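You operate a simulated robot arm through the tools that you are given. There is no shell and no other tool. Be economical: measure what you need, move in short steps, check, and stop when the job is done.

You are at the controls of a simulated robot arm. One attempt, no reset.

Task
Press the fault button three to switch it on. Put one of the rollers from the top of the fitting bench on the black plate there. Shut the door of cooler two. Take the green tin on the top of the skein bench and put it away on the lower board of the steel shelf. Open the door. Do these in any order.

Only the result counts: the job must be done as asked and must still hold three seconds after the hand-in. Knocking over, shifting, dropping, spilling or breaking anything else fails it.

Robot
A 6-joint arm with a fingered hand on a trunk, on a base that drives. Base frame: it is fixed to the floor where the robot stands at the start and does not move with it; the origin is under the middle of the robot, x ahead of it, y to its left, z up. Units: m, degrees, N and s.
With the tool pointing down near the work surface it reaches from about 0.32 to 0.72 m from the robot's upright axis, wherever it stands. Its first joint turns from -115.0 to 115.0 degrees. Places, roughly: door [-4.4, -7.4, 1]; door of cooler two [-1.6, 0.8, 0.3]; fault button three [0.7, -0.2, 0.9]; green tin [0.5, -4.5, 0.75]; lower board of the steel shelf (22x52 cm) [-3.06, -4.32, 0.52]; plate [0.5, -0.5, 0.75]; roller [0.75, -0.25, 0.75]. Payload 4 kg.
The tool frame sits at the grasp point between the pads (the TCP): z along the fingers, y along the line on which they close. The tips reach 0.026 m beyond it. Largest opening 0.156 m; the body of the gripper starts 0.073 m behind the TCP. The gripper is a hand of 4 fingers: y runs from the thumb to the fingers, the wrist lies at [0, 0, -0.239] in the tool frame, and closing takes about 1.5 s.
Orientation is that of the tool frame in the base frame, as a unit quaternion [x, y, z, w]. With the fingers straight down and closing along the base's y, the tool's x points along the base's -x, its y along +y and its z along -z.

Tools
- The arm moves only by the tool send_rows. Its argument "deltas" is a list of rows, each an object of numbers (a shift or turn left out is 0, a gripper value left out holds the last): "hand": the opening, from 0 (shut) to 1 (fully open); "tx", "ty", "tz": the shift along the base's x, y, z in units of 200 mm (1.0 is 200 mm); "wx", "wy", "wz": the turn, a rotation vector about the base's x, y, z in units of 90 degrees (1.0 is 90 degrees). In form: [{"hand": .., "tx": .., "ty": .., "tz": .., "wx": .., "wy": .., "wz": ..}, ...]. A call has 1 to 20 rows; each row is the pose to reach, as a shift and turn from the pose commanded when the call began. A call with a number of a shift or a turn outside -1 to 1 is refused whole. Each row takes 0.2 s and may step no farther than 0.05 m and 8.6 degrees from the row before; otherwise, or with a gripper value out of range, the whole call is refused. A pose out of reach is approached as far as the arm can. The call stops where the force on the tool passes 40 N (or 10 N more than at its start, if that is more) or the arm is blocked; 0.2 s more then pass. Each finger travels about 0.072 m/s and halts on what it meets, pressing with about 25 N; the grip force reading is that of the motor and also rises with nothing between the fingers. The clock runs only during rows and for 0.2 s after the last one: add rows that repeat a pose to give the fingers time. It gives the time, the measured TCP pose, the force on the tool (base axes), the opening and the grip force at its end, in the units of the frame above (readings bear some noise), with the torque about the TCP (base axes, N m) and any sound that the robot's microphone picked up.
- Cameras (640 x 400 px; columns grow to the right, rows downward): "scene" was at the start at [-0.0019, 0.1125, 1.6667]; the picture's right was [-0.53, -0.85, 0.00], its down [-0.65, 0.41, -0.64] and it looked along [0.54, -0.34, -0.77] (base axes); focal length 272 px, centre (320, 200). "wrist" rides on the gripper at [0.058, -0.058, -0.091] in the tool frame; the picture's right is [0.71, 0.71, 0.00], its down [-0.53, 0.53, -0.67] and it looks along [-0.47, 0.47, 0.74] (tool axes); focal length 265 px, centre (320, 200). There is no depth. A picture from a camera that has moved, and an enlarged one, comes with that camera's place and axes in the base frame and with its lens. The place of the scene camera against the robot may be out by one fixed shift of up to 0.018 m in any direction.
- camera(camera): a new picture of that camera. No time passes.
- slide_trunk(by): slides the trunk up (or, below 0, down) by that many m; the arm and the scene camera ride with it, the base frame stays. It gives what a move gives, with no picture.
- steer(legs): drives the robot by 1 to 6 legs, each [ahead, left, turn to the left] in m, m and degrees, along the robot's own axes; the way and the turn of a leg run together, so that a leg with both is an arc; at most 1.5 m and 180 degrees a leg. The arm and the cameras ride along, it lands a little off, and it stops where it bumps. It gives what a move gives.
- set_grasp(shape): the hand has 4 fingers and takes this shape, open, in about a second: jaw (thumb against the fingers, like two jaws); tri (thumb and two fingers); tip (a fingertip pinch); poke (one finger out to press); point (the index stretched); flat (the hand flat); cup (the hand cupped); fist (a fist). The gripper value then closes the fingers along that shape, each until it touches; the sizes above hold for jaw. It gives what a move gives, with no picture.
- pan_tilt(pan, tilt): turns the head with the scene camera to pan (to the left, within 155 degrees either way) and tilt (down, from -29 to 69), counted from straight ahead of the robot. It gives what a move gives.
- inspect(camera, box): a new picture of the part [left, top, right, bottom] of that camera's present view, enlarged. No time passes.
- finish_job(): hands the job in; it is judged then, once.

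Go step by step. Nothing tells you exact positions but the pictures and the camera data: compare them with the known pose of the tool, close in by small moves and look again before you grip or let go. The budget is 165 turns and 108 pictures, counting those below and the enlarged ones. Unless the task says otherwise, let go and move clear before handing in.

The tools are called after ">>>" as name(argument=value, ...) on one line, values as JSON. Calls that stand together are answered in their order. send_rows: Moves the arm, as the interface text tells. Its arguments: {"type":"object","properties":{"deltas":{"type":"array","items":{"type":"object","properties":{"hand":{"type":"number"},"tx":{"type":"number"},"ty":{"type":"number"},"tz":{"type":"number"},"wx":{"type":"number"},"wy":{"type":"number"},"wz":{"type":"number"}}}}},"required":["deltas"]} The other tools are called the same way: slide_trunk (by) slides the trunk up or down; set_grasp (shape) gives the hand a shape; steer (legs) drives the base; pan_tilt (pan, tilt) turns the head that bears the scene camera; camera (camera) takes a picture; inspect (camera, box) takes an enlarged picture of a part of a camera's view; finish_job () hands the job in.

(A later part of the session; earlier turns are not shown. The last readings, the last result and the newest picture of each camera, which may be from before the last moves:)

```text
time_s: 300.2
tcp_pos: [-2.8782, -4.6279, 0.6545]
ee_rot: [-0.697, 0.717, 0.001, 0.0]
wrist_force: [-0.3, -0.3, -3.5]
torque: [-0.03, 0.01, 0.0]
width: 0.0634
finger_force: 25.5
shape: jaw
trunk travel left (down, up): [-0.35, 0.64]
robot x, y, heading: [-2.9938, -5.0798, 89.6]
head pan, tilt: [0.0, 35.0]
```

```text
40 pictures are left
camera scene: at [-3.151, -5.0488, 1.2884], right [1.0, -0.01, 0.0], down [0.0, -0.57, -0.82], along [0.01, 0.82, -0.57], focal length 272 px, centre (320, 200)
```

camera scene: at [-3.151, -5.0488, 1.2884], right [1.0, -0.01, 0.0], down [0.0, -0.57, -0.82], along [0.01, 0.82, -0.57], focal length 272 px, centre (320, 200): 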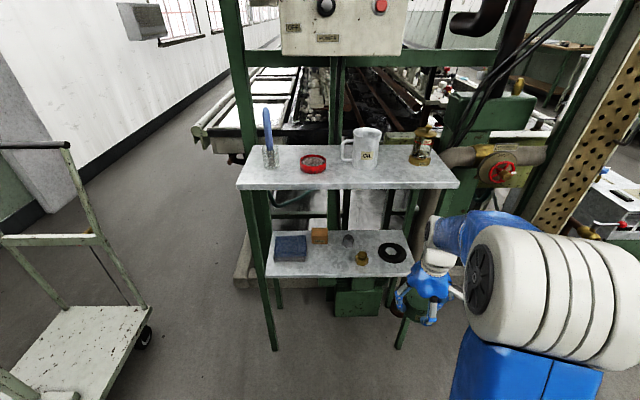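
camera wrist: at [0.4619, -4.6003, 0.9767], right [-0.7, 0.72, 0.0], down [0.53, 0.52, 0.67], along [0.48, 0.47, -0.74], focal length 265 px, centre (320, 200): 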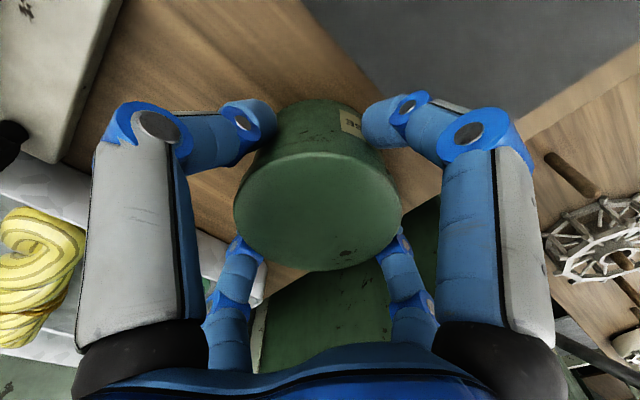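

Measurements agree. I'll shift to x≈−3.10 in front of the board and tilt the hand.

>>> send_rows(deltas=[{"tx": -0.2, "wx": 0.05}, {"tx": -0.4, "wx": 0.12}, {"tx": -0.6, "wx": 0.19}, {"tx": -0.8, "wx": 0.25}, {"tx": -1.0, "wx": 0.29}, {"tx": -1.0, "wx": 0.29}])

>>> send_rows(deltas=[{"tx": -0.06, "ty": 0.1}, {"tx": -0.11, "ty": 0.25}, {"tx": -0.11, "ty": 0.4}, {"tx": -0.11, "ty": 0.55}, {"tx": -0.11, "ty": 0.55}])

>>> camera(camera="scene")

>>> camera(camera="wrist")

```text
time_s: 301.6
tcp_pos: [-3.0799, -4.6294, 0.6518]
ee_rot: [-0.68, 0.698, 0.163, 0.157]
wrist_force: [0.5, -0.5, -2.4]
torque: [-0.03, 0.01, 0.03]
width: 0.0635
finger_force: 24.8
shape: jaw
trunk travel left (down, up): [-0.35, 0.64]
robot x, y, heading: [-2.989, -5.0796, 89.7]
head pan, tilt: [0.0, 35.0]
```

```text
time_s: 302.8
tcp_pos: [-3.1011, -4.5213, 0.6504]
ee_rot: [-0.679, 0.699, 0.163, 0.157]
wrist_force: [0.0, 0.1, -2.3]
torque: [-0.04, -0.03, 0.02]
width: 0.0634
finger_force: 25.7
shape: jaw
trunk travel left (down, up): [-0.35, 0.64]
robot x, y, heading: [-2.9938, -5.0764, 89.5]
head pan, tilt: [0.0, 35.0]
```

```text
39 pictures are left
camera scene: at [-3.1512, -5.0483, 1.2884], right [1.0, -0.01, 0.0], down [0.0, -0.57, -0.82], along [0.01, 0.82, -0.57], focal length 272 px, centre (320, 200)
```

scene: 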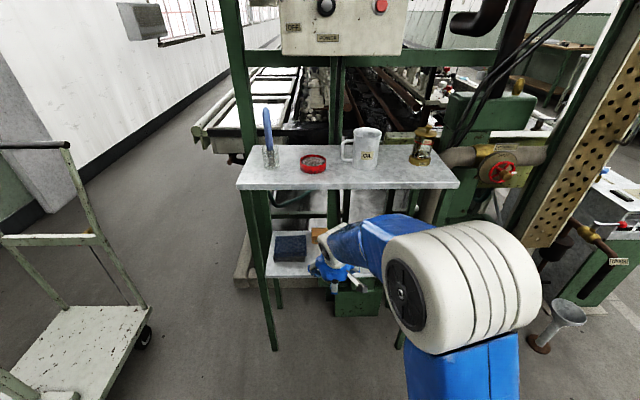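

```text
38 pictures are left
camera wrist: at [-3.0447, -4.6153, 0.7081], right [-0.73, -0.62, -0.3], down [-0.51, 0.19, 0.84], along [-0.46, 0.76, -0.45], focal length 265 px, centre (320, 200)
```

wrist: 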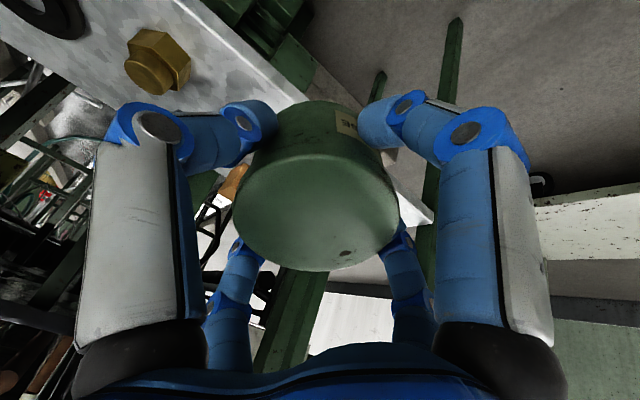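

Path looks clear; the forearm stays below and in front of the upper board. I'll move in to y≈−4.37 above the board and check.

>>> send_rows(deltas=[{"ty": 0.15}, {"ty": 0.3}, {"ty": 0.45}, {"ty": 0.6}, {"ty": 0.76}, {"ty": 0.76}])

>>> inspect(camera="scene", box=[230, 130, 470, 330])

>>> camera(camera="wrist")

```text
time_s: 304.2
tcp_pos: [-3.1023, -4.3655, 0.6515]
ee_rot: [-0.679, 0.698, 0.164, 0.158]
wrist_force: [-0.6, 0.2, -3.2]
torque: [-0.03, 0.02, 0.0]
width: 0.0631
finger_force: 24.8
shape: jaw
trunk travel left (down, up): [-0.35, 0.64]
robot x, y, heading: [-2.9919, -5.0816, 89.6]
head pan, tilt: [0.0, 35.0]
```

```text
2.00 times, centred on (350, 230) of scene
camera zoom: at [-3.1511, -5.0483, 1.2884], right [1.0, -0.01, 0.0], down [0.0, -0.57, -0.82], along [0.01, 0.82, -0.57], focal length 544 px, centre (260, 140)
```

zoom: 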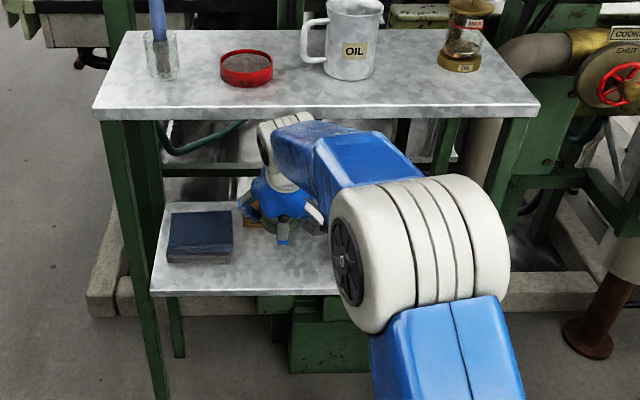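

```text
36 pictures are left
camera wrist: at [-3.0455, -4.4598, 0.7088], right [-0.73, -0.62, -0.3], down [-0.51, 0.19, 0.84], along [-0.46, 0.76, -0.45], focal length 265 px, centre (320, 200)
```

wrist: 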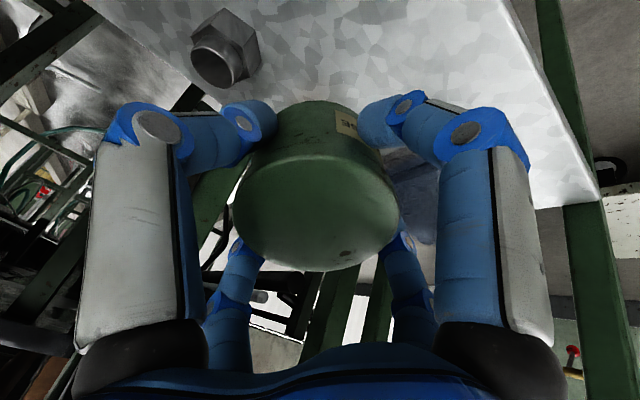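

Clear above and around. Now descending; then fine steps to contact.

>>> send_rows(deltas=[{"tx": -0.02, "tz": -0.12}, {"tx": -0.02, "tz": -0.24}, {"tx": -0.02, "tz": -0.33}, {"tx": -0.02, "tz": -0.33}])

>>> camera(camera="wrist")

>>> inspect(camera="scene", box=[250, 200, 430, 320])

```text
time_s: 305.2
tcp_pos: [-3.1056, -4.3661, 0.5865]
ee_rot: [-0.679, 0.698, 0.163, 0.157]
wrist_force: [0.3, 0.7, -2.5]
torque: [-0.05, 0.0, 0.02]
width: 0.0633
finger_force: 24.7
shape: jaw
trunk travel left (down, up): [-0.35, 0.64]
robot x, y, heading: [-2.9938, -5.0805, 89.5]
head pan, tilt: [0.0, 35.0]
```

```text
35 pictures are left
camera wrist: at [-3.0489, -4.4609, 0.6425], right [-0.73, -0.62, -0.3], down [-0.51, 0.19, 0.84], along [-0.46, 0.76, -0.45], focal length 265 px, centre (320, 200)
```

wrist: 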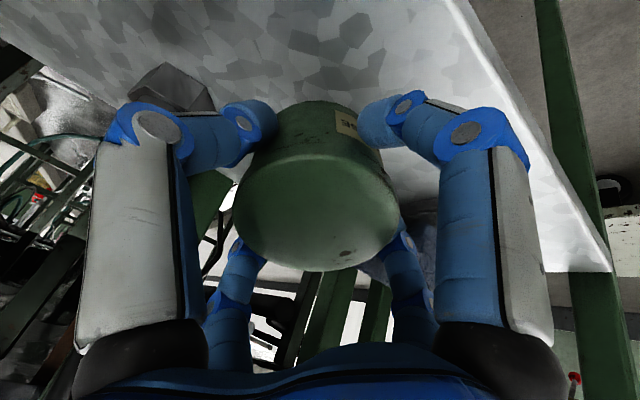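

```text
3.33 times, centred on (340, 260) of scene
camera zoom: at [-3.1512, -5.0484, 1.2884], right [1.0, -0.01, 0.0], down [0.0, -0.57, -0.82], along [0.01, 0.82, -0.57], focal length 906 px, centre (253, 0)
```

zoom: 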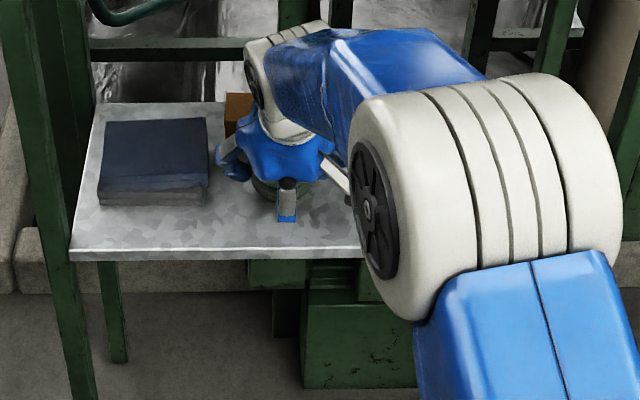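

Gaps are fine. Final descent in 2–3 mm steps.

>>> send_rows(deltas=[{"tz": -0.025}, {"tz": -0.045}, {"tz": -0.06}, {"tz": -0.072}, {"tz": -0.084}, {"tz": -0.096}, {"tz": -0.108}, {"tz": -0.12}])

```text
time_s: 306.9
tcp_pos: [-3.1061, -4.3617, 0.5782]
ee_rot: [-0.677, 0.697, 0.172, 0.164]
wrist_force: [1.5, -4.5, 18.9]
torque: [-0.41, -0.06, 0.02]
width: 0.0662
finger_force: 24.9
shape: jaw
trunk travel left (down, up): [-0.35, 0.64]
robot x, y, heading: [-2.9928, -5.0816, 89.6]
head pan, tilt: [0.0, 35.0]
stopped in row 8: the force on the tool passed its limit at 41 N (the readings are from after the stop); the commanded pose is now the measured one
```

Contact felt. I'll ease 1 mm and open slowly so the tin settles flat.

>>> send_rows(deltas=[{"tz": 0.004, "hand": 0.41}, {"tz": 0.004, "hand": 0.42}, {"tz": 0.004, "hand": 0.43}, {"tz": 0.004, "hand": 0.44}, {"tz": 0.004, "hand": 0.46}, {"tz": 0.004, "hand": 0.48}, {"tz": 0.004, "hand": 0.5}, {"tz": 0.004, "hand": 0.54}, {"tz": 0.004, "hand": 0.58}, {"tz": 0.004, "hand": 0.58}, {"tz": 0.004, "hand": 0.58}])

>>> camera(camera="wrist")

>>> inspect(camera="scene", box=[250, 200, 430, 320])

```text
time_s: 309.3
tcp_pos: [-3.1055, -4.3626, 0.5732]
ee_rot: [-0.678, 0.697, 0.169, 0.161]
wrist_force: [0.4, 1.4, 4.9]
torque: [-0.12, 0.0, 0.01]
width: 0.0879
finger_force: 0.1
shape: jaw
trunk travel left (down, up): [-0.35, 0.64]
robot x, y, heading: [-2.9942, -5.0799, 89.5]
head pan, tilt: [0.0, 35.0]
```

```text
33 pictures are left
camera wrist: at [-3.0492, -4.4579, 0.6291], right [-0.73, -0.61, -0.31], down [-0.51, 0.18, 0.84], along [-0.46, 0.77, -0.44], focal length 265 px, centre (320, 200)
```

wrist: 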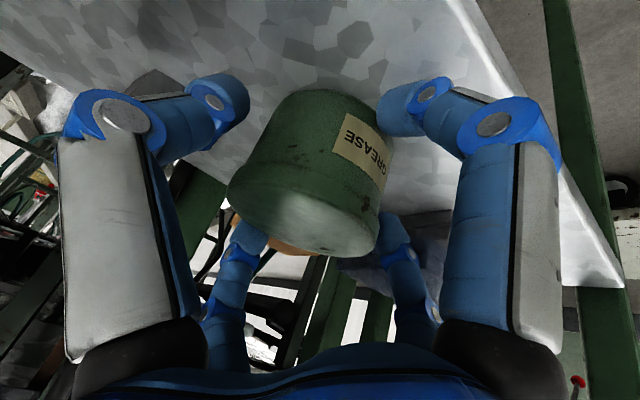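

```text
3.33 times, centred on (340, 260) of scene
camera zoom: at [-3.151, -5.0494, 1.2884], right [1.0, -0.01, 0.0], down [0.0, -0.57, -0.82], along [0.01, 0.82, -0.57], focal length 906 px, centre (253, 0)
```

zoom: 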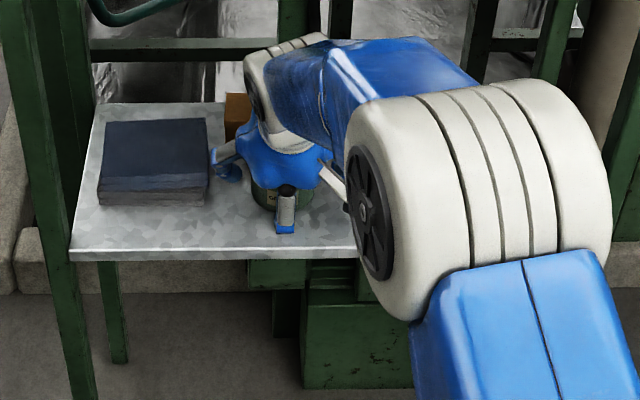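

The tin stands flat on the lower board. I'll withdraw along the tool axis so the fingers slide free of it.

>>> send_rows(deltas=[{"ty": -0.012, "tz": 0.022}, {"ty": -0.025, "tz": 0.045}, {"ty": -0.05, "tz": 0.09}, {"ty": -0.08, "tz": 0.15}, {"ty": -0.12, "tz": 0.22}])

>>> camera(camera="wrist")

```text
time_s: 310.5
tcp_pos: [-3.1058, -4.3865, 0.6182]
ee_rot: [-0.678, 0.697, 0.169, 0.161]
wrist_force: [1.1, -0.3, 0.1]
torque: [0.03, 0.02, 0.0]
width: 0.0901
finger_force: 0.0
shape: jaw
trunk travel left (down, up): [-0.35, 0.64]
robot x, y, heading: [-2.9938, -5.0799, 89.6]
head pan, tilt: [0.0, 35.0]
```

```text
31 pictures are left
camera wrist: at [-3.0495, -4.4818, 0.6733], right [-0.73, -0.61, -0.31], down [-0.51, 0.18, 0.84], along [-0.46, 0.77, -0.44], focal length 265 px, centre (320, 200)
```

wrist: 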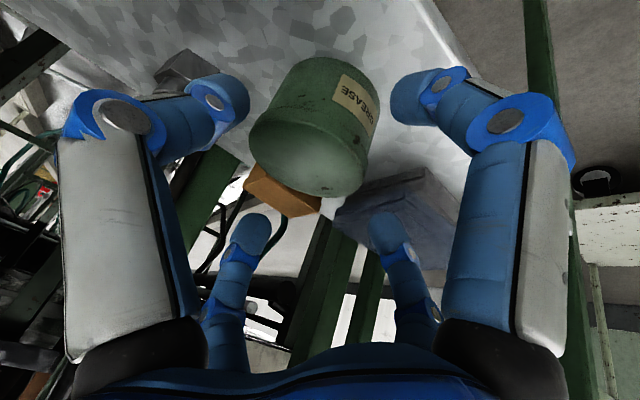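

The hand is free above the tin. Withdrawing straight back, then verifying.

>>> send_rows(deltas=[{"ty": -0.15, "tz": 0.04}, {"ty": -0.35, "tz": 0.05}, {"ty": -0.55, "tz": 0.05}, {"ty": -0.75, "tz": 0.05}, {"ty": -0.95, "tz": 0.05}])

>>> steer(legs=[[-0.4, 0, 0]])

>>> send_rows(deltas=[{"tx": 0.2, "wx": -0.07}, {"tx": 0.4, "wx": -0.15}, {"tx": 0.6, "wx": -0.23}, {"tx": 0.8, "wx": -0.3}, {"tx": 1.0, "wx": -0.3}, {"tx": 1.0, "wx": -0.3}])

>>> inspect(camera="scene", box=[220, 140, 420, 280])

```text
time_s: 311.7
tcp_pos: [-3.1051, -4.5789, 0.6322]
ee_rot: [-0.678, 0.697, 0.169, 0.161]
wrist_force: [-1.2, 0.2, -0.4]
torque: [-0.02, -0.02, 0.0]
width: 0.0899
finger_force: 0.1
shape: jaw
trunk travel left (down, up): [-0.35, 0.64]
robot x, y, heading: [-2.9945, -5.0794, 89.6]
head pan, tilt: [0.0, 35.0]
```

```text
time_s: 317.2
tcp_pos: [-3.1055, -4.9648, 0.6307]
ee_rot: [-0.675, 0.7, 0.168, 0.162]
wrist_force: [-0.4, 0.1, -0.5]
torque: [0.02, -0.01, 0.01]
width: 0.0901
finger_force: 0.1
shape: jaw
trunk travel left (down, up): [-0.35, 0.64]
robot x, y, heading: [-2.9944, -5.4694, 89.2]
head pan, tilt: [0.0, 35.0]
```

```text
time_s: 318.6
tcp_pos: [-2.9031, -4.9664, 0.632]
ee_rot: [-0.695, 0.719, 0.0, 0.0]
wrist_force: [0.3, -0.3, 0.5]
torque: [-0.01, -0.01, -0.01]
width: 0.0901
finger_force: 0.0
shape: jaw
trunk travel left (down, up): [-0.35, 0.64]
robot x, y, heading: [-2.9986, -5.4694, 89.2]
head pan, tilt: [0.0, 35.0]
```

```text
2.86 times, centred on (320, 210) of scene
camera zoom: at [-3.1545, -5.437, 1.2884], right [1.0, -0.01, 0.0], down [-0.01, -0.57, -0.82], along [0.01, 0.82, -0.57], focal length 777 px, centre (320, 171)
```

zoom: 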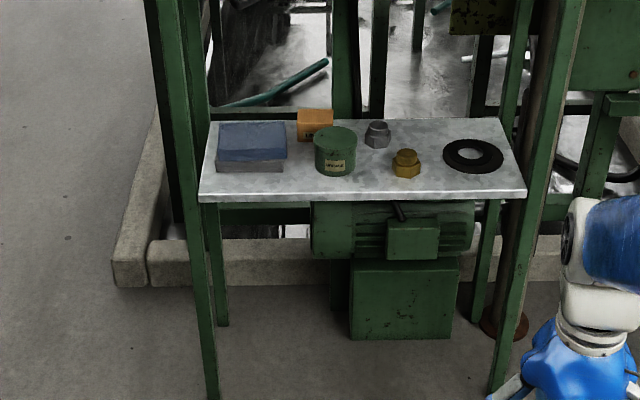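

The tin stands on the lower board with everything else in place. Now the door: I'll turn around, raise the trunk, and look at it.

>>> slide_trunk(by=0.4)

>>> steer(legs=[[0, 0, -179]])

>>> pan_tilt(pan=-40, tilt=20)

>>> camera(camera="scene")

```text
time_s: 322.4
tcp_pos: [-2.9039, -4.965, 1.0331]
ee_rot: [-0.695, 0.719, -0.001, 0.0]
wrist_force: [1.4, 0.4, -1.3]
torque: [0.0, -0.01, 0.04]
width: 0.0905
finger_force: 0.1
shape: jaw
trunk travel left (down, up): [-0.75, 0.24]
robot x, y, heading: [-2.9954, -5.4712, 89.2]
head pan, tilt: [0.0, 35.0]
```

```text
time_s: 343.0
tcp_pos: [-3.1264, -5.9655, 1.0322]
ee_rot: [0.746, 0.666, 0.001, -0.001]
wrist_force: [0.1, -0.1, 0.9]
torque: [-0.02, -0.01, -0.01]
width: 0.0902
finger_force: 0.0
shape: jaw
trunk travel left (down, up): [-0.75, 0.24]
robot x, y, heading: [-3.0002, -5.4708, -95.0]
head pan, tilt: [0.0, 35.0]
```

```text
time_s: 344.0
tcp_pos: [-3.1275, -5.9652, 1.032]
ee_rot: [0.746, 0.666, 0.001, 0.0]
wrist_force: [-0.7, -0.1, -0.2]
torque: [0.02, 0.02, 0.0]
width: 0.0902
finger_force: 0.1
shape: jaw
trunk travel left (down, up): [-0.75, 0.24]
robot x, y, heading: [-2.9944, -5.47, -95.3]
head pan, tilt: [-40.0, 20.0]
```

```text
29 pictures are left
camera scene: at [-2.9146, -5.4868, 1.7122], right [-0.7, 0.71, 0.0], down [0.24, 0.24, -0.94], along [-0.67, -0.66, -0.34], focal length 272 px, centre (320, 200)
```

scene: 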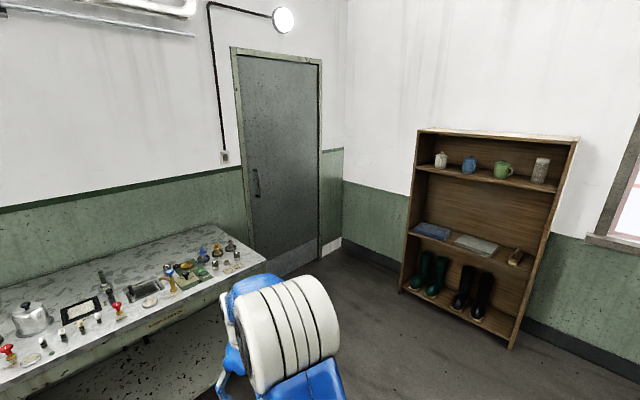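

The door is on the wall y≈−7.36, from x≈−4.81 to −3.95; a vertical pull handle at x≈−4.07, z≈1.08 on its left side. I'll enlarge to see handle and hinges.

>>> inspect(camera="scene", box=[220, 40, 340, 280])

>>> inspect(camera="scene", box=[235, 150, 285, 215])

```text
1.67 times, centred on (280, 160) of scene
camera zoom: at [-2.9146, -5.4868, 1.7122], right [-0.7, 0.71, 0.0], down [0.24, 0.24, -0.94], along [-0.67, -0.66, -0.34], focal length 453 px, centre (387, 267)
```

zoom: 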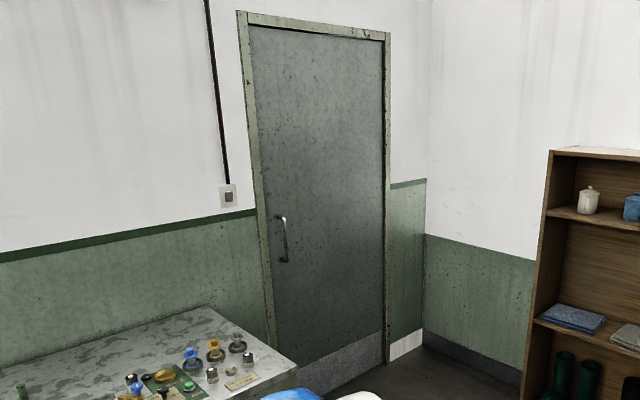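

```text
6.15 times, centred on (260, 182) of scene
camera zoom: at [-2.9146, -5.4868, 1.7122], right [-0.7, 0.71, 0.0], down [0.24, 0.24, -0.94], along [-0.67, -0.66, -0.34], focal length 1673 px, centre (689, 308)
```

zoom: 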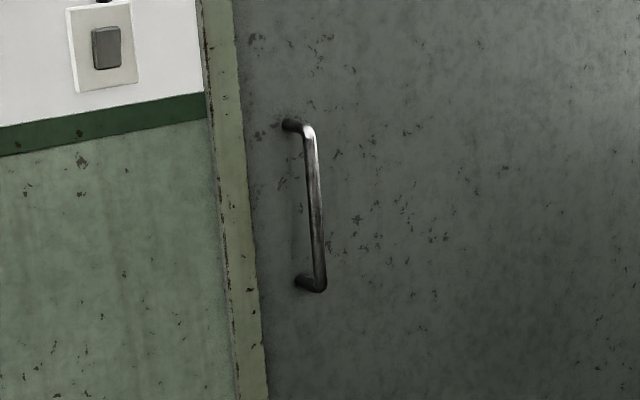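

A plain pull handle with no visible latch. I'll drive to stand in front of the handle, then turn the hand horizontal.

>>> steer(legs=[[0, 0, 5.3], [0, -1.1, 0], [0.7, 0, 0]])

>>> pan_tilt(pan=0, tilt=30)

>>> camera(camera="scene")

```text
time_s: 368.0
tcp_pos: [-4.1483, -6.697, 1.0322]
ee_rot: [0.71, 0.705, 0.001, -0.001]
wrist_force: [0.1, -0.5, 0.2]
torque: [0.05, 0.04, 0.0]
width: 0.0905
finger_force: 0.0
shape: jaw
trunk travel left (down, up): [-0.75, 0.24]
robot x, y, heading: [-4.0707, -6.1921, -89.3]
head pan, tilt: [-40.0, 20.0]
```

```text
time_s: 369.1
tcp_pos: [-4.1483, -6.6964, 1.0328]
ee_rot: [0.709, 0.705, 0.0, 0.0]
wrist_force: [-0.7, 0.2, -0.4]
torque: [0.03, -0.01, 0.0]
width: 0.0905
finger_force: 0.0
shape: jaw
trunk travel left (down, up): [-0.75, 0.24]
robot x, y, heading: [-4.0716, -6.189, -89.5]
head pan, tilt: [0.0, 30.0]
```

```text
26 pictures are left
camera scene: at [-3.9269, -6.2152, 1.6962], right [-1.0, -0.01, 0.0], down [-0.01, 0.5, -0.87], along [0.01, -0.87, -0.5], focal length 272 px, centre (320, 200)
```

scene: 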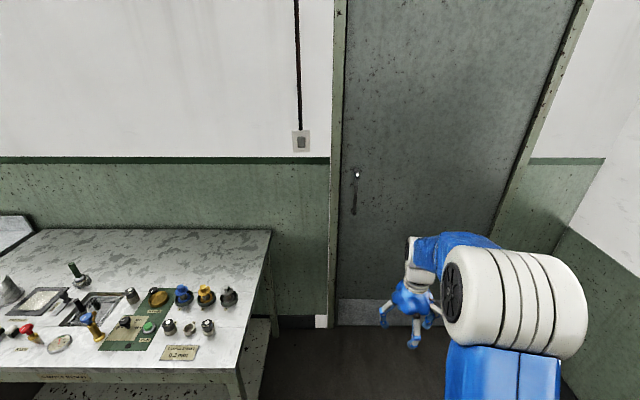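

Handle at x≈−4.073, z≈1.0–1.2. I'll turn the hand horizontal toward the door, then roll it 45° so that two fingers pass on each side of the bar.

>>> send_rows(deltas=[{"wx": -0.09, "tz": 0.03}, {"wx": -0.18, "tz": 0.08, "ty": -0.05}, {"wx": -0.27, "tz": 0.13, "ty": -0.12}, {"wx": -0.36, "tz": 0.18, "ty": -0.2}, {"wx": -0.45, "tz": 0.24, "ty": -0.3}, {"wx": -0.54, "tz": 0.3, "ty": -0.4}, {"wx": -0.63, "tz": 0.34, "ty": -0.5}, {"wx": -0.72, "tz": 0.34, "ty": -0.6}, {"wx": -0.81, "tz": 0.34, "ty": -0.7}, {"wx": -0.9, "tz": 0.34, "ty": -0.8}, {"wx": -1.0, "tz": 0.34, "ty": -0.9, "tx": 0.1}, {"wx": -1.0, "tz": 0.34, "ty": -0.9, "tx": 0.3}, {"wx": -1.0, "tz": 0.34, "ty": -0.9, "tx": 0.35, "hand": 0.8}])

>>> send_rows(deltas=[{"wy": 0.09}, {"wy": 0.18}, {"wy": 0.27}, {"wy": 0.36}, {"wy": 0.45}, {"wy": 0.5}, {"wy": 0.5}])

>>> camera(camera="wrist")

>>> camera(camera="scene")

```text
refused: row 11 steps farther than a row can; nothing moved
```

```text
time_s: 370.7
tcp_pos: [-4.148, -6.6958, 1.0325]
ee_rot: [0.655, 0.65, -0.272, -0.271]
wrist_force: [-0.2, -0.4, 0.0]
torque: [-0.01, -0.01, 0.01]
width: 0.0902
finger_force: 0.0
shape: jaw
trunk travel left (down, up): [-0.75, 0.24]
robot x, y, heading: [-4.067, -6.1862, -88.9]
head pan, tilt: [0.0, 30.0]
```

```text
25 pictures are left
camera wrist: at [-4.1248, -6.6382, 1.1381], right [0.5, 0.7, -0.5], down [0.84, -0.53, 0.1], along [-0.2, -0.48, -0.86], focal length 265 px, centre (320, 200)
```

wrist: 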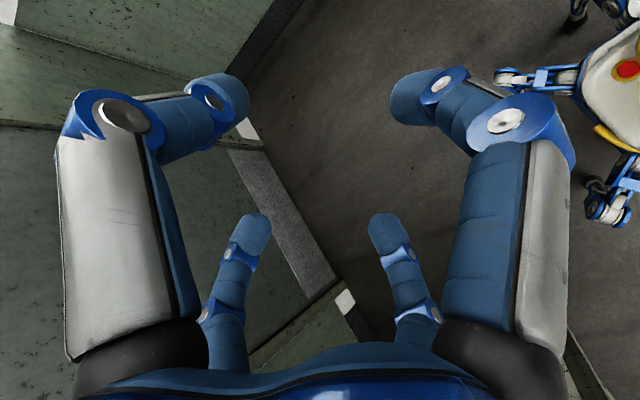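

```text
24 pictures are left
camera scene: at [-3.9267, -6.2153, 1.6962], right [-1.0, -0.01, 0.0], down [-0.01, 0.5, -0.87], along [0.01, -0.87, -0.5], focal length 272 px, centre (320, 200)
```

scene: 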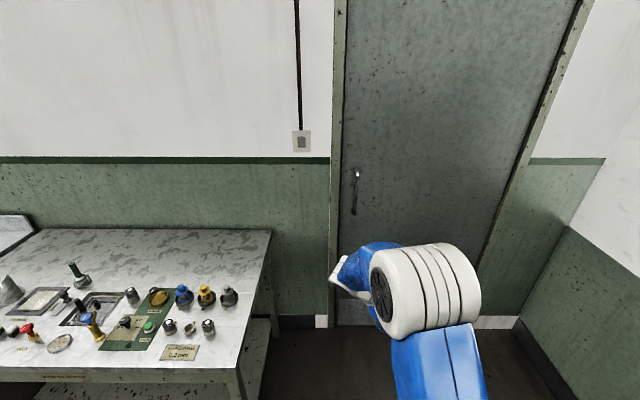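

The first call was refused (one step was too big), so only the roll happened, and in the wrong order. I'll undo it and redo both properly.

>>> send_rows(deltas=[{"wy": -0.09}, {"wy": -0.18}, {"wy": -0.27}, {"wy": -0.36}, {"wy": -0.45}, {"wy": -0.5}, {"wy": -0.5}])

>>> send_rows(deltas=[{"wx": -0.09, "tz": 0.03}, {"wx": -0.18, "tz": 0.08, "ty": -0.05}, {"wx": -0.27, "tz": 0.13, "ty": -0.12}, {"wx": -0.36, "tz": 0.18, "ty": -0.2}, {"wx": -0.45, "tz": 0.24, "ty": -0.3}, {"wx": -0.54, "tz": 0.3, "ty": -0.4}, {"wx": -0.63, "tz": 0.34, "ty": -0.5}, {"wx": -0.72, "tz": 0.34, "ty": -0.6}, {"wx": -0.81, "tz": 0.34, "ty": -0.7}, {"wx": -0.9, "tz": 0.34, "ty": -0.8}, {"wx": -0.97, "tz": 0.34, "ty": -0.9, "tx": 0.1}, {"wx": -1.0, "tz": 0.34, "ty": -0.9, "tx": 0.25}, {"wx": -1.0, "tz": 0.34, "ty": -0.9, "tx": 0.35, "hand": 0.8}])

```text
time_s: 372.3
tcp_pos: [-4.1468, -6.6965, 1.0319]
ee_rot: [0.71, 0.704, 0.001, 0.0]
wrist_force: [-0.3, -0.1, 0.5]
torque: [-0.01, -0.01, 0.03]
width: 0.0903
finger_force: 0.0
shape: jaw
trunk travel left (down, up): [-0.75, 0.24]
robot x, y, heading: [-4.0683, -6.1882, -89.1]
head pan, tilt: [0.0, 30.0]
```

```text
time_s: 375.1
tcp_pos: [-4.0777, -6.8739, 1.1]
ee_rot: [0.502, 0.499, -0.497, 0.503]
wrist_force: [-0.6, -0.1, -0.2]
torque: [-0.01, 0.0, -0.02]
width: 0.1246
finger_force: 0.1
shape: jaw
out of reach, approached as far as the arm can: row 6, 7, 8, 9
trunk travel left (down, up): [-0.75, 0.24]
robot x, y, heading: [-4.0709, -6.1888, -89.3]
head pan, tilt: [0.0, 30.0]
```

Hand is horizontal toward the door at (−4.078,−6.874,1.10). Now the 45° roll about its own axis.

>>> send_rows(deltas=[{"wy": 0.09}, {"wy": 0.18}, {"wy": 0.27}, {"wy": 0.36}, {"wy": 0.45}, {"wy": 0.5}, {"wy": 0.5}])

>>> camera(camera="wrist")

>>> camera(camera="scene")

```text
time_s: 376.7
tcp_pos: [-4.0788, -6.8744, 1.1003]
ee_rot: [0.273, 0.653, -0.652, 0.273]
wrist_force: [0.1, 0.8, 0.7]
torque: [-0.04, 0.02, -0.01]
width: 0.1246
finger_force: 0.0
shape: jaw
trunk travel left (down, up): [-0.75, 0.24]
robot x, y, heading: [-4.0721, -6.1902, -89.3]
head pan, tilt: [0.0, 30.0]
```

```text
23 pictures are left
camera wrist: at [-4.161, -6.784, 1.1009], right [0.01, 0.0, -1.0], down [0.74, 0.67, 0.01], along [0.67, -0.74, 0.0], focal length 265 px, centre (320, 200)
```

wrist: 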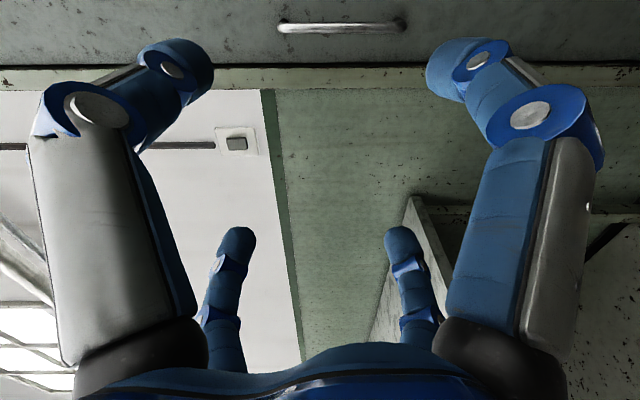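

```text
22 pictures are left
camera scene: at [-3.9269, -6.2148, 1.6963], right [-1.0, -0.01, 0.0], down [-0.01, 0.5, -0.87], along [0.01, -0.87, -0.5], focal length 272 px, centre (320, 200)
```

scene: 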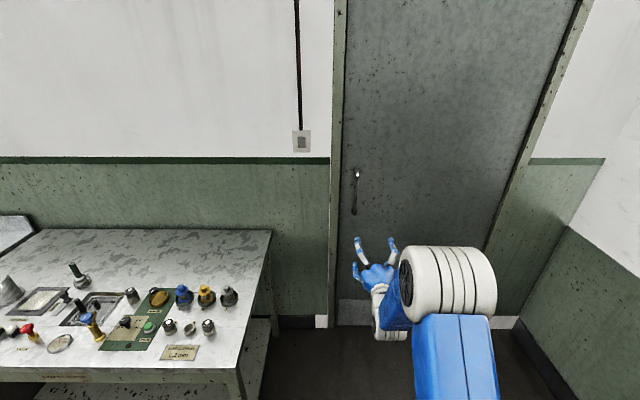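

The bar is seen ahead, centre near (−4.073,−7.32,1.07). I'll drive 0.3 m closer and re-measure.

>>> steer(legs=[[0.3, 0, 0]])

>>> camera(camera="wrist")

>>> inspect(camera="scene", box=[300, 150, 440, 310])

```text
time_s: 381.2
tcp_pos: [-4.0778, -7.1837, 1.0998]
ee_rot: [-0.275, -0.652, 0.653, -0.271]
wrist_force: [0.6, -0.2, 0.5]
torque: [-0.01, -0.01, 0.03]
width: 0.1246
finger_force: 0.1
shape: jaw
trunk travel left (down, up): [-0.75, 0.24]
robot x, y, heading: [-4.0658, -6.4934, -89.5]
head pan, tilt: [0.0, 30.0]
```

```text
21 pictures are left
camera wrist: at [-4.1606, -7.0924, 1.1004], right [0.01, 0.0, -1.0], down [0.75, 0.66, 0.01], along [0.66, -0.75, 0.0], focal length 265 px, centre (320, 200)
```

wrist: 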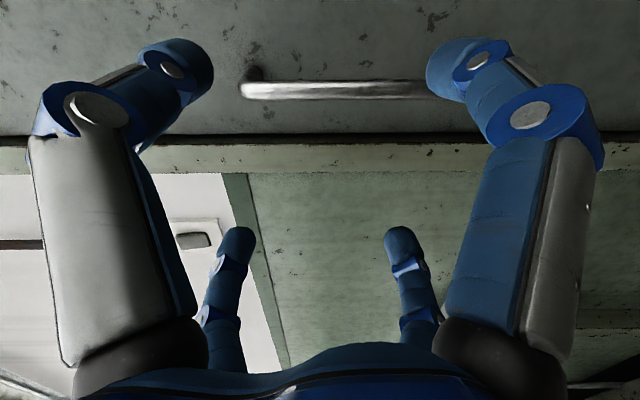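

```text
2.50 times, centred on (370, 230) of scene
camera zoom: at [-3.9237, -6.5264, 1.6962], right [-1.0, -0.01, 0.0], down [0.0, 0.5, -0.87], along [0.01, -0.87, -0.5], focal length 680 px, centre (195, 125)
```

zoom: 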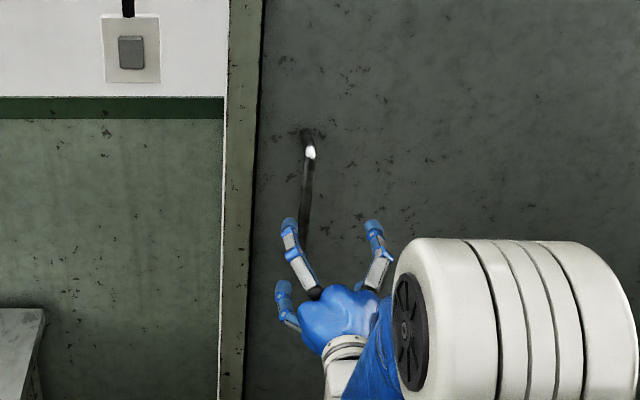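

Triangulation: bar at x≈−4.067, y≈−7.35, z 0.94–1.18. I'll align and advance most of the way, then check.

>>> send_rows(deltas=[{"tx": 0.055, "tz": -0.15}, {"tx": 0.055, "ty": -0.15, "tz": -0.2}, {"tx": 0.055, "ty": -0.35, "tz": -0.2}, {"tx": 0.055, "ty": -0.55, "tz": -0.2}, {"tx": 0.055, "ty": -0.55, "tz": -0.2}])

>>> camera(camera="wrist")

>>> inspect(camera="scene", box=[300, 130, 400, 250])

```text
time_s: 382.4
tcp_pos: [-4.0698, -7.2964, 1.0627]
ee_rot: [-0.275, -0.651, 0.653, -0.271]
wrist_force: [-0.3, 0.7, 0.2]
torque: [0.0, 0.04, -0.03]
width: 0.1246
finger_force: 0.0
shape: jaw
trunk travel left (down, up): [-0.75, 0.24]
robot x, y, heading: [-4.0676, -6.5003, -89.6]
head pan, tilt: [0.0, 30.0]
```

```text
19 pictures are left
camera wrist: at [-4.1512, -7.2048, 1.0631], right [0.01, 0.0, -1.0], down [0.75, 0.66, 0.01], along [0.66, -0.75, 0.0], focal length 265 px, centre (320, 200)
```

wrist: 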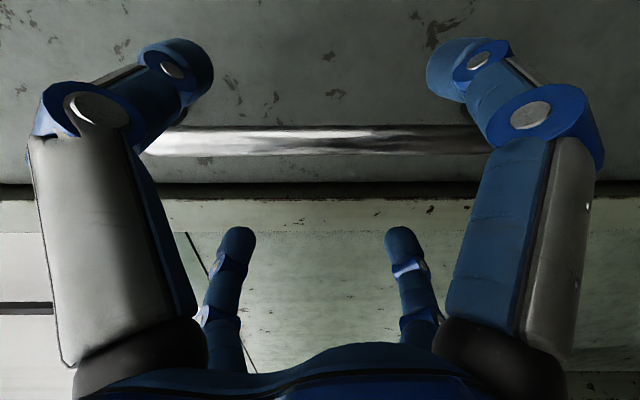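

```text
3.33 times, centred on (350, 190) of scene
camera zoom: at [-3.9224, -6.5245, 1.6962], right [-1.0, -0.01, 0.0], down [-0.01, 0.5, -0.87], along [0.01, -0.87, -0.5], focal length 906 px, centre (220, 233)
```

zoom: 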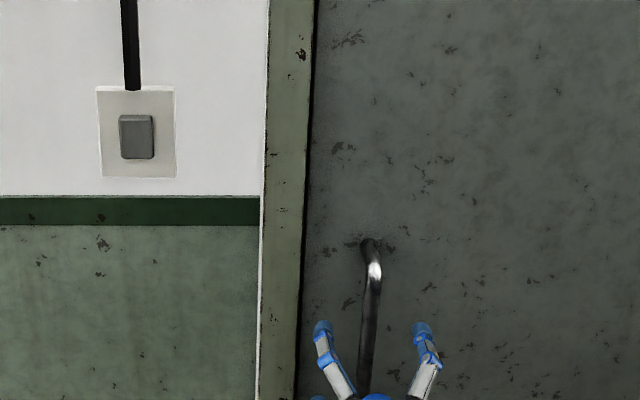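

Bar is centred between the finger pairs at about y=−7.356. I'll advance 5 cm more and close on it.

>>> send_rows(deltas=[{"ty": -0.1}, {"ty": -0.2}, {"ty": -0.26}, {"ty": -0.26}])

>>> send_rows(deltas=[{"hand": 0.6}, {"hand": 0.4}, {"hand": 0.2}, {"hand": 0.0}, {"hand": 0.0}, {"hand": 0.0}, {"hand": 0.0}, {"hand": 0.0}])

>>> camera(camera="wrist")

```text
time_s: 383.4
tcp_pos: [-4.0688, -7.3482, 1.0605]
ee_rot: [-0.275, -0.651, 0.653, -0.271]
wrist_force: [-0.3, -0.3, -0.2]
torque: [0.0, -0.01, 0.03]
width: 0.1245
finger_force: 0.0
shape: jaw
trunk travel left (down, up): [-0.75, 0.24]
robot x, y, heading: [-4.0658, -6.5003, -89.6]
head pan, tilt: [0.0, 30.0]
```

```text
time_s: 385.2
tcp_pos: [-4.0693, -7.3485, 1.0609]
ee_rot: [-0.275, -0.651, 0.653, -0.271]
wrist_force: [-1.1, -2.1, 2.2]
torque: [0.01, -0.06, 0.05]
width: 0.0046
finger_force: 25.4
shape: jaw
trunk travel left (down, up): [-0.75, 0.24]
robot x, y, heading: [-4.0659, -6.4986, -89.6]
head pan, tilt: [0.0, 30.0]
```

```text
17 pictures are left
camera wrist: at [-4.151, -7.257, 1.0608], right [0.01, 0.0, -1.0], down [0.75, 0.66, 0.01], along [0.66, -0.75, 0.01], focal length 265 px, centre (320, 200)
```

wrist: 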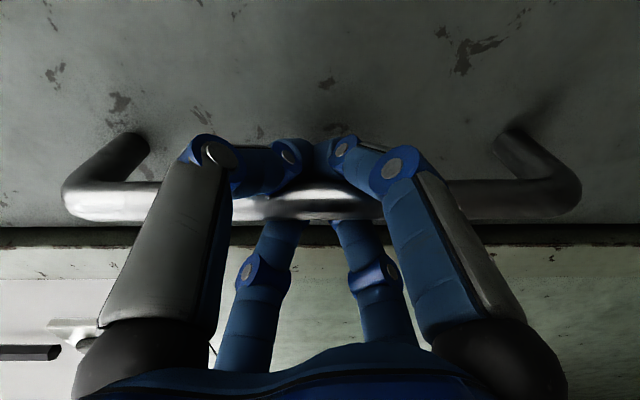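

The fingers hook fully round the bar. I'll start with a gentle pull to see whether the door comes toward me.

>>> send_rows(deltas=[{"ty": 0.05}, {"ty": 0.1}, {"ty": 0.2, "tx": -0.01}, {"ty": 0.3, "tx": -0.02}, {"ty": 0.4, "tx": -0.04}])

>>> camera(camera="scene")

```text
time_s: 386.4
tcp_pos: [-4.0807, -7.2649, 1.0611]
ee_rot: [-0.277, -0.652, 0.652, -0.271]
wrist_force: [-15.7, -1.2, -5.0]
torque: [0.02, -0.27, 0.05]
width: 0.0046
finger_force: 25.0
shape: jaw
trunk travel left (down, up): [-0.75, 0.24]
robot x, y, heading: [-4.0677, -6.4991, -89.7]
head pan, tilt: [0.0, 30.0]
```

```text
16 pictures are left
camera scene: at [-3.9267, -6.5255, 1.6964], right [-1.0, -0.01, 0.0], down [0.0, 0.5, -0.87], along [0.01, -0.87, -0.5], focal length 272 px, centre (320, 200)
```

scene: 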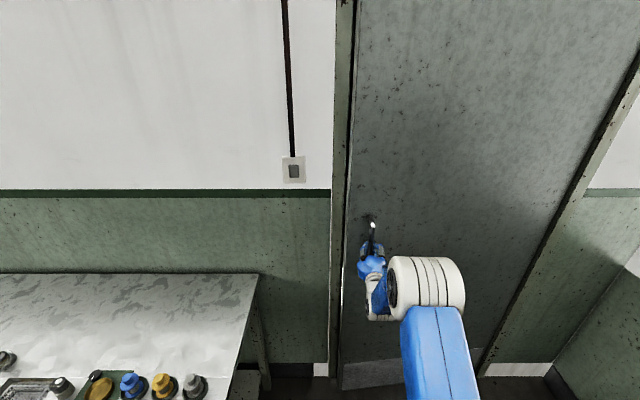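

The door swings toward me. I'll continue along the arc, turning the hand a little with it.

>>> send_rows(deltas=[{"tx": -0.06, "ty": 0.1, "wz": 0.03}, {"tx": -0.09, "ty": 0.25, "wz": 0.06}, {"tx": -0.14, "ty": 0.4, "wz": 0.09}, {"tx": -0.2, "ty": 0.55, "wz": 0.12}, {"tx": -0.26, "ty": 0.7, "wz": 0.15}, {"tx": -0.26, "ty": 0.7, "wz": 0.15}])

```text
time_s: 387.8
tcp_pos: [-4.1271, -7.1257, 1.062]
ee_rot: [0.195, 0.679, -0.617, 0.346]
wrist_force: [18.5, 6.5, 1.1]
torque: [-0.06, 0.07, -0.08]
width: 0.0039
finger_force: 24.9
shape: jaw
trunk travel left (down, up): [-0.75, 0.24]
robot x, y, heading: [-4.0682, -6.4968, -89.6]
head pan, tilt: [0.0, 30.0]
```

The door is about 17° open. The arm is near its inner limit, so I'll pull further by backing the base along the arc while holding the handle.

>>> steer(legs=[[-0.07, -0.015, 0]])

```text
time_s: 389.4
tcp_pos: [-4.1505, -7.0584, 1.0602]
ee_rot: [0.2, 0.679, -0.616, 0.345]
wrist_force: [-27.4, -14.5, -4.6]
torque: [0.25, -0.45, 0.21]
width: 0.0052
finger_force: 24.6
shape: jaw
trunk travel left (down, up): [-0.75, 0.24]
robot x, y, heading: [-4.0816, -6.4235, -89.6]
head pan, tilt: [0.0, 30.0]
```

It works. I'll continue with a small base step plus a hand turn, tracking the arc.

>>> steer(legs=[[-0.08, -0.055, 0]])

>>> send_rows(deltas=[{"wz": 0.06}, {"wz": 0.12}, {"wz": 0.16}])

>>> steer(legs=[[-0.08, -0.065, 0]])

>>> camera(camera="scene")

```text
time_s: 391.1
tcp_pos: [-4.2029, -6.9762, 1.0608]
ee_rot: [0.198, 0.679, -0.617, 0.345]
wrist_force: [-8.4, -9.2, -1.8]
torque: [0.17, -0.17, 0.16]
width: 0.0047
finger_force: 25.1
shape: jaw
trunk travel left (down, up): [-0.75, 0.24]
robot x, y, heading: [-4.1399, -6.3391, -89.5]
head pan, tilt: [0.0, 30.0]
```

```text
time_s: 391.9
tcp_pos: [-4.2022, -6.9768, 1.0608]
ee_rot: [0.111, 0.698, -0.57, 0.42]
wrist_force: [-2.9, -2.3, 0.3]
torque: [0.01, -0.03, 0.02]
width: 0.0047
finger_force: 25.0
shape: jaw
trunk travel left (down, up): [-0.75, 0.24]
robot x, y, heading: [-4.1425, -6.3403, -89.1]
head pan, tilt: [0.0, 30.0]
```

```text
time_s: 393.6
tcp_pos: [-4.266, -6.9005, 1.0617]
ee_rot: [0.112, 0.697, -0.57, 0.419]
wrist_force: [-0.1, -0.3, 1.0]
torque: [0.0, -0.01, -0.03]
width: 0.0046
finger_force: 24.7
shape: jaw
trunk travel left (down, up): [-0.75, 0.24]
robot x, y, heading: [-4.2047, -6.2617, -89.2]
head pan, tilt: [0.0, 30.0]
```

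```text
15 pictures are left
camera scene: at [-4.0643, -6.2865, 1.6961], right [-1.0, -0.01, 0.0], down [0.0, 0.5, -0.87], along [0.01, -0.87, -0.5], focal length 272 px, centre (320, 200)
```

scene: 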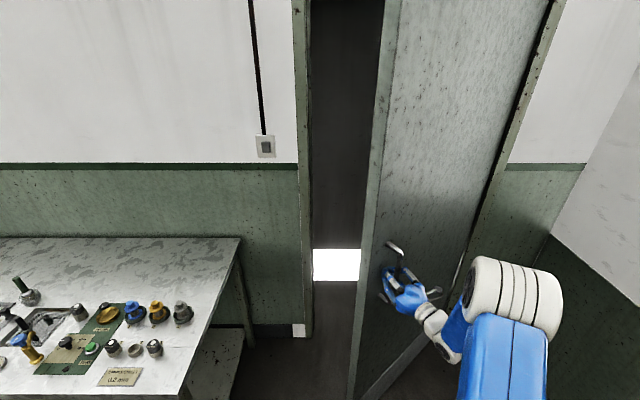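

About 40° open and moving freely. Two more steps along the arc.

>>> steer(legs=[[-0.07, -0.067, 0]])

>>> send_rows(deltas=[{"wz": 0.06}, {"wz": 0.12}, {"wz": 0.16}])

>>> steer(legs=[[-0.054, -0.072, 0]])

>>> camera(camera="scene")

```text
time_s: 395.1
tcp_pos: [-4.3337, -6.8346, 1.061]
ee_rot: [0.113, 0.698, -0.569, 0.42]
wrist_force: [-15.2, -23.0, -4.2]
torque: [0.39, -0.31, 0.28]
width: 0.0046
finger_force: 24.9
shape: jaw
trunk travel left (down, up): [-0.75, 0.24]
robot x, y, heading: [-4.2785, -6.1863, -89.4]
head pan, tilt: [0.0, 30.0]
```

```text
time_s: 395.9
tcp_pos: [-4.335, -6.8332, 1.0609]
ee_rot: [0.024, 0.705, -0.513, 0.488]
wrist_force: [-8.8, -11.8, -2.6]
torque: [0.22, -0.18, 0.05]
width: 0.0047
finger_force: 24.7
shape: jaw
trunk travel left (down, up): [-0.75, 0.24]
robot x, y, heading: [-4.2757, -6.1886, -89.5]
head pan, tilt: [0.0, 30.0]
```

```text
time_s: 397.5
tcp_pos: [-4.4065, -6.7807, 1.0605]
ee_rot: [0.024, 0.705, -0.514, 0.488]
wrist_force: [-11.6, -15.7, -1.7]
torque: [0.3, -0.21, 0.14]
width: 0.0048
finger_force: 24.9
shape: jaw
trunk travel left (down, up): [-0.75, 0.24]
robot x, y, heading: [-4.3509, -6.1344, -89.3]
head pan, tilt: [0.0, 30.0]
```

```text
14 pictures are left
camera scene: at [-4.2122, -6.1613, 1.6965], right [-1.0, -0.01, 0.0], down [0.0, 0.5, -0.87], along [0.01, -0.87, -0.5], focal length 272 px, centre (320, 200)
```

scene: 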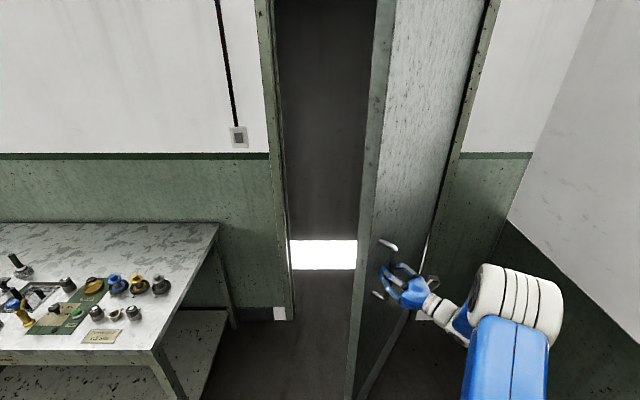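

About 55° open, still room on the right. One more step by handle.

>>> steer(legs=[[-0.045, -0.085, 0]])

>>> send_rows(deltas=[{"wz": 0.05}, {"wz": 0.1}])

>>> steer(legs=[[-0.033, -0.085, 0]])

>>> camera(camera="scene")

```text
time_s: 399.3
tcp_pos: [-4.4866, -6.7383, 1.0617]
ee_rot: [0.023, 0.706, -0.514, 0.487]
wrist_force: [-3.4, -11.4, 1.4]
torque: [0.19, -0.07, 0.12]
width: 0.0049
finger_force: 24.9
shape: jaw
trunk travel left (down, up): [-0.75, 0.24]
robot x, y, heading: [-4.4398, -6.0897, -89.5]
head pan, tilt: [0.0, 30.0]
```

```text
time_s: 399.9
tcp_pos: [-4.4877, -6.7367, 1.0619]
ee_rot: [-0.031, 0.705, -0.474, 0.526]
wrist_force: [-1.0, -3.0, -0.8]
torque: [0.09, -0.03, -0.04]
width: 0.0046
finger_force: 24.9
shape: jaw
trunk travel left (down, up): [-0.75, 0.24]
robot x, y, heading: [-4.44, -6.0852, -89.0]
head pan, tilt: [0.0, 30.0]
```

```text
time_s: 401.6
tcp_pos: [-4.5717, -6.7068, 1.0621]
ee_rot: [-0.032, 0.705, -0.475, 0.526]
wrist_force: [-0.6, -0.5, 0.0]
torque: [-0.02, -0.03, -0.02]
width: 0.0046
finger_force: 25.1
shape: jaw
trunk travel left (down, up): [-0.75, 0.24]
robot x, y, heading: [-4.5284, -6.0542, -89.5]
head pan, tilt: [0.0, 30.0]
```

```text
13 pictures are left
camera scene: at [-4.3846, -6.081, 1.6962], right [-1.0, -0.01, 0.0], down [-0.01, 0.5, -0.87], along [0.01, -0.87, -0.5], focal length 272 px, centre (320, 200)
```

scene: 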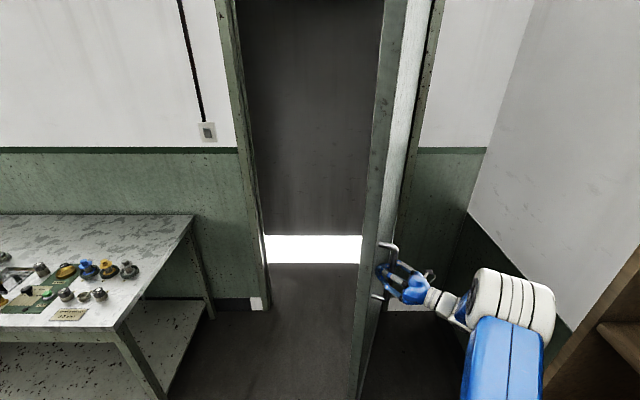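

The door stands about 70° open, clear of everything. I'll open the hand, withdraw a few cm along the tool axis, then back away.

>>> send_rows(deltas=[{"hand": 0.3}, {"hand": 0.6}, {"hand": 0.85}, {"hand": 0.85}, {"hand": 0.85}, {"hand": 0.85}, {"hand": 0.85}])

>>> send_rows(deltas=[{"tx": -0.06, "ty": 0.05}, {"tx": -0.12, "ty": 0.1}, {"tx": -0.2, "ty": 0.165}, {"tx": -0.2, "ty": 0.165}])

>>> camera(camera="wrist")

>>> camera(camera="scene")

```text
time_s: 403.2
tcp_pos: [-4.5723, -6.7059, 1.062]
ee_rot: [-0.032, 0.705, -0.474, 0.526]
wrist_force: [0.3, 0.0, 0.5]
torque: [-0.02, 0.01, -0.04]
width: 0.1322
finger_force: 0.1
shape: jaw
trunk travel left (down, up): [-0.75, 0.24]
robot x, y, heading: [-4.5256, -6.0552, -89.4]
head pan, tilt: [0.0, 30.0]
```

```text
time_s: 404.2
tcp_pos: [-4.6107, -6.6743, 1.0618]
ee_rot: [-0.033, 0.705, -0.475, 0.525]
wrist_force: [0.7, -0.4, -0.1]
torque: [-0.03, 0.02, -0.01]
width: 0.1321
finger_force: 0.2
shape: jaw
trunk travel left (down, up): [-0.75, 0.24]
robot x, y, heading: [-4.5283, -6.0551, -89.5]
head pan, tilt: [0.0, 30.0]
```

```text
12 pictures are left
camera wrist: at [-4.7343, -6.6807, 1.0622], right [0.01, 0.0, -1.0], down [-0.04, 1.0, 0.0], along [1.0, 0.04, 0.01], focal length 265 px, centre (320, 200)
```

wrist: 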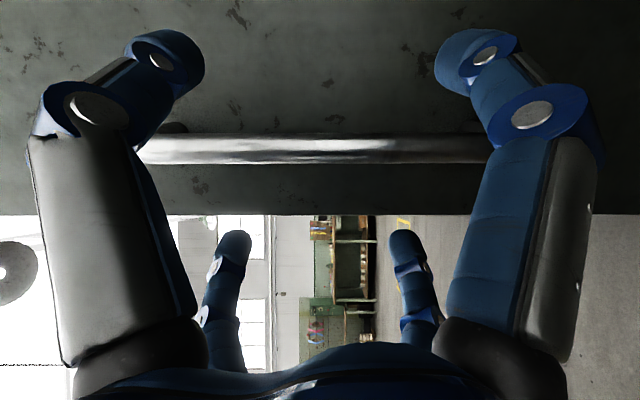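

```text
11 pictures are left
camera scene: at [-4.3838, -6.0819, 1.696], right [-1.0, -0.01, 0.0], down [-0.01, 0.5, -0.87], along [0.01, -0.87, -0.5], focal length 272 px, centre (320, 200)
```

scene: 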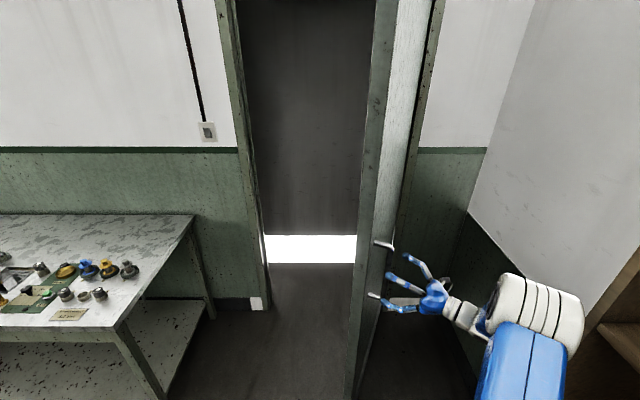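

Clear of the bar. The elbow is close to the bookcase, so I'll first turn the hand back and draw it in before driving away.

>>> send_rows(deltas=[{"hand": 0.5, "ty": 0.03}, {"hand": 0.4, "wz": -0.09, "ty": 0.06}, {"wz": -0.18, "ty": 0.12}, {"wz": -0.27, "ty": 0.2}, {"wz": -0.36, "ty": 0.3}, {"wz": -0.45, "ty": 0.4}, {"wz": -0.54, "ty": 0.4}, {"wz": -0.54, "ty": 0.4}])

>>> camera(camera="scene")

```text
time_s: 406.0
tcp_pos: [-4.6147, -6.5935, 1.0622]
ee_rot: [0.262, 0.655, -0.649, 0.284]
wrist_force: [-0.7, 0.1, -0.4]
torque: [-0.03, -0.01, 0.03]
width: 0.0629
finger_force: 0.0
shape: jaw
trunk travel left (down, up): [-0.75, 0.24]
robot x, y, heading: [-4.5265, -6.0542, -89.5]
head pan, tilt: [0.0, 30.0]
```

```text
10 pictures are left
camera scene: at [-4.3867, -6.0801, 1.6964], right [-1.0, -0.01, 0.0], down [0.0, 0.5, -0.87], along [0.01, -0.87, -0.5], focal length 272 px, centre (320, 200)
```

scene: 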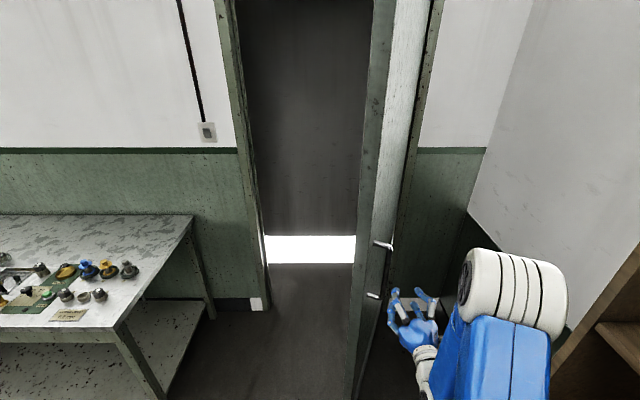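

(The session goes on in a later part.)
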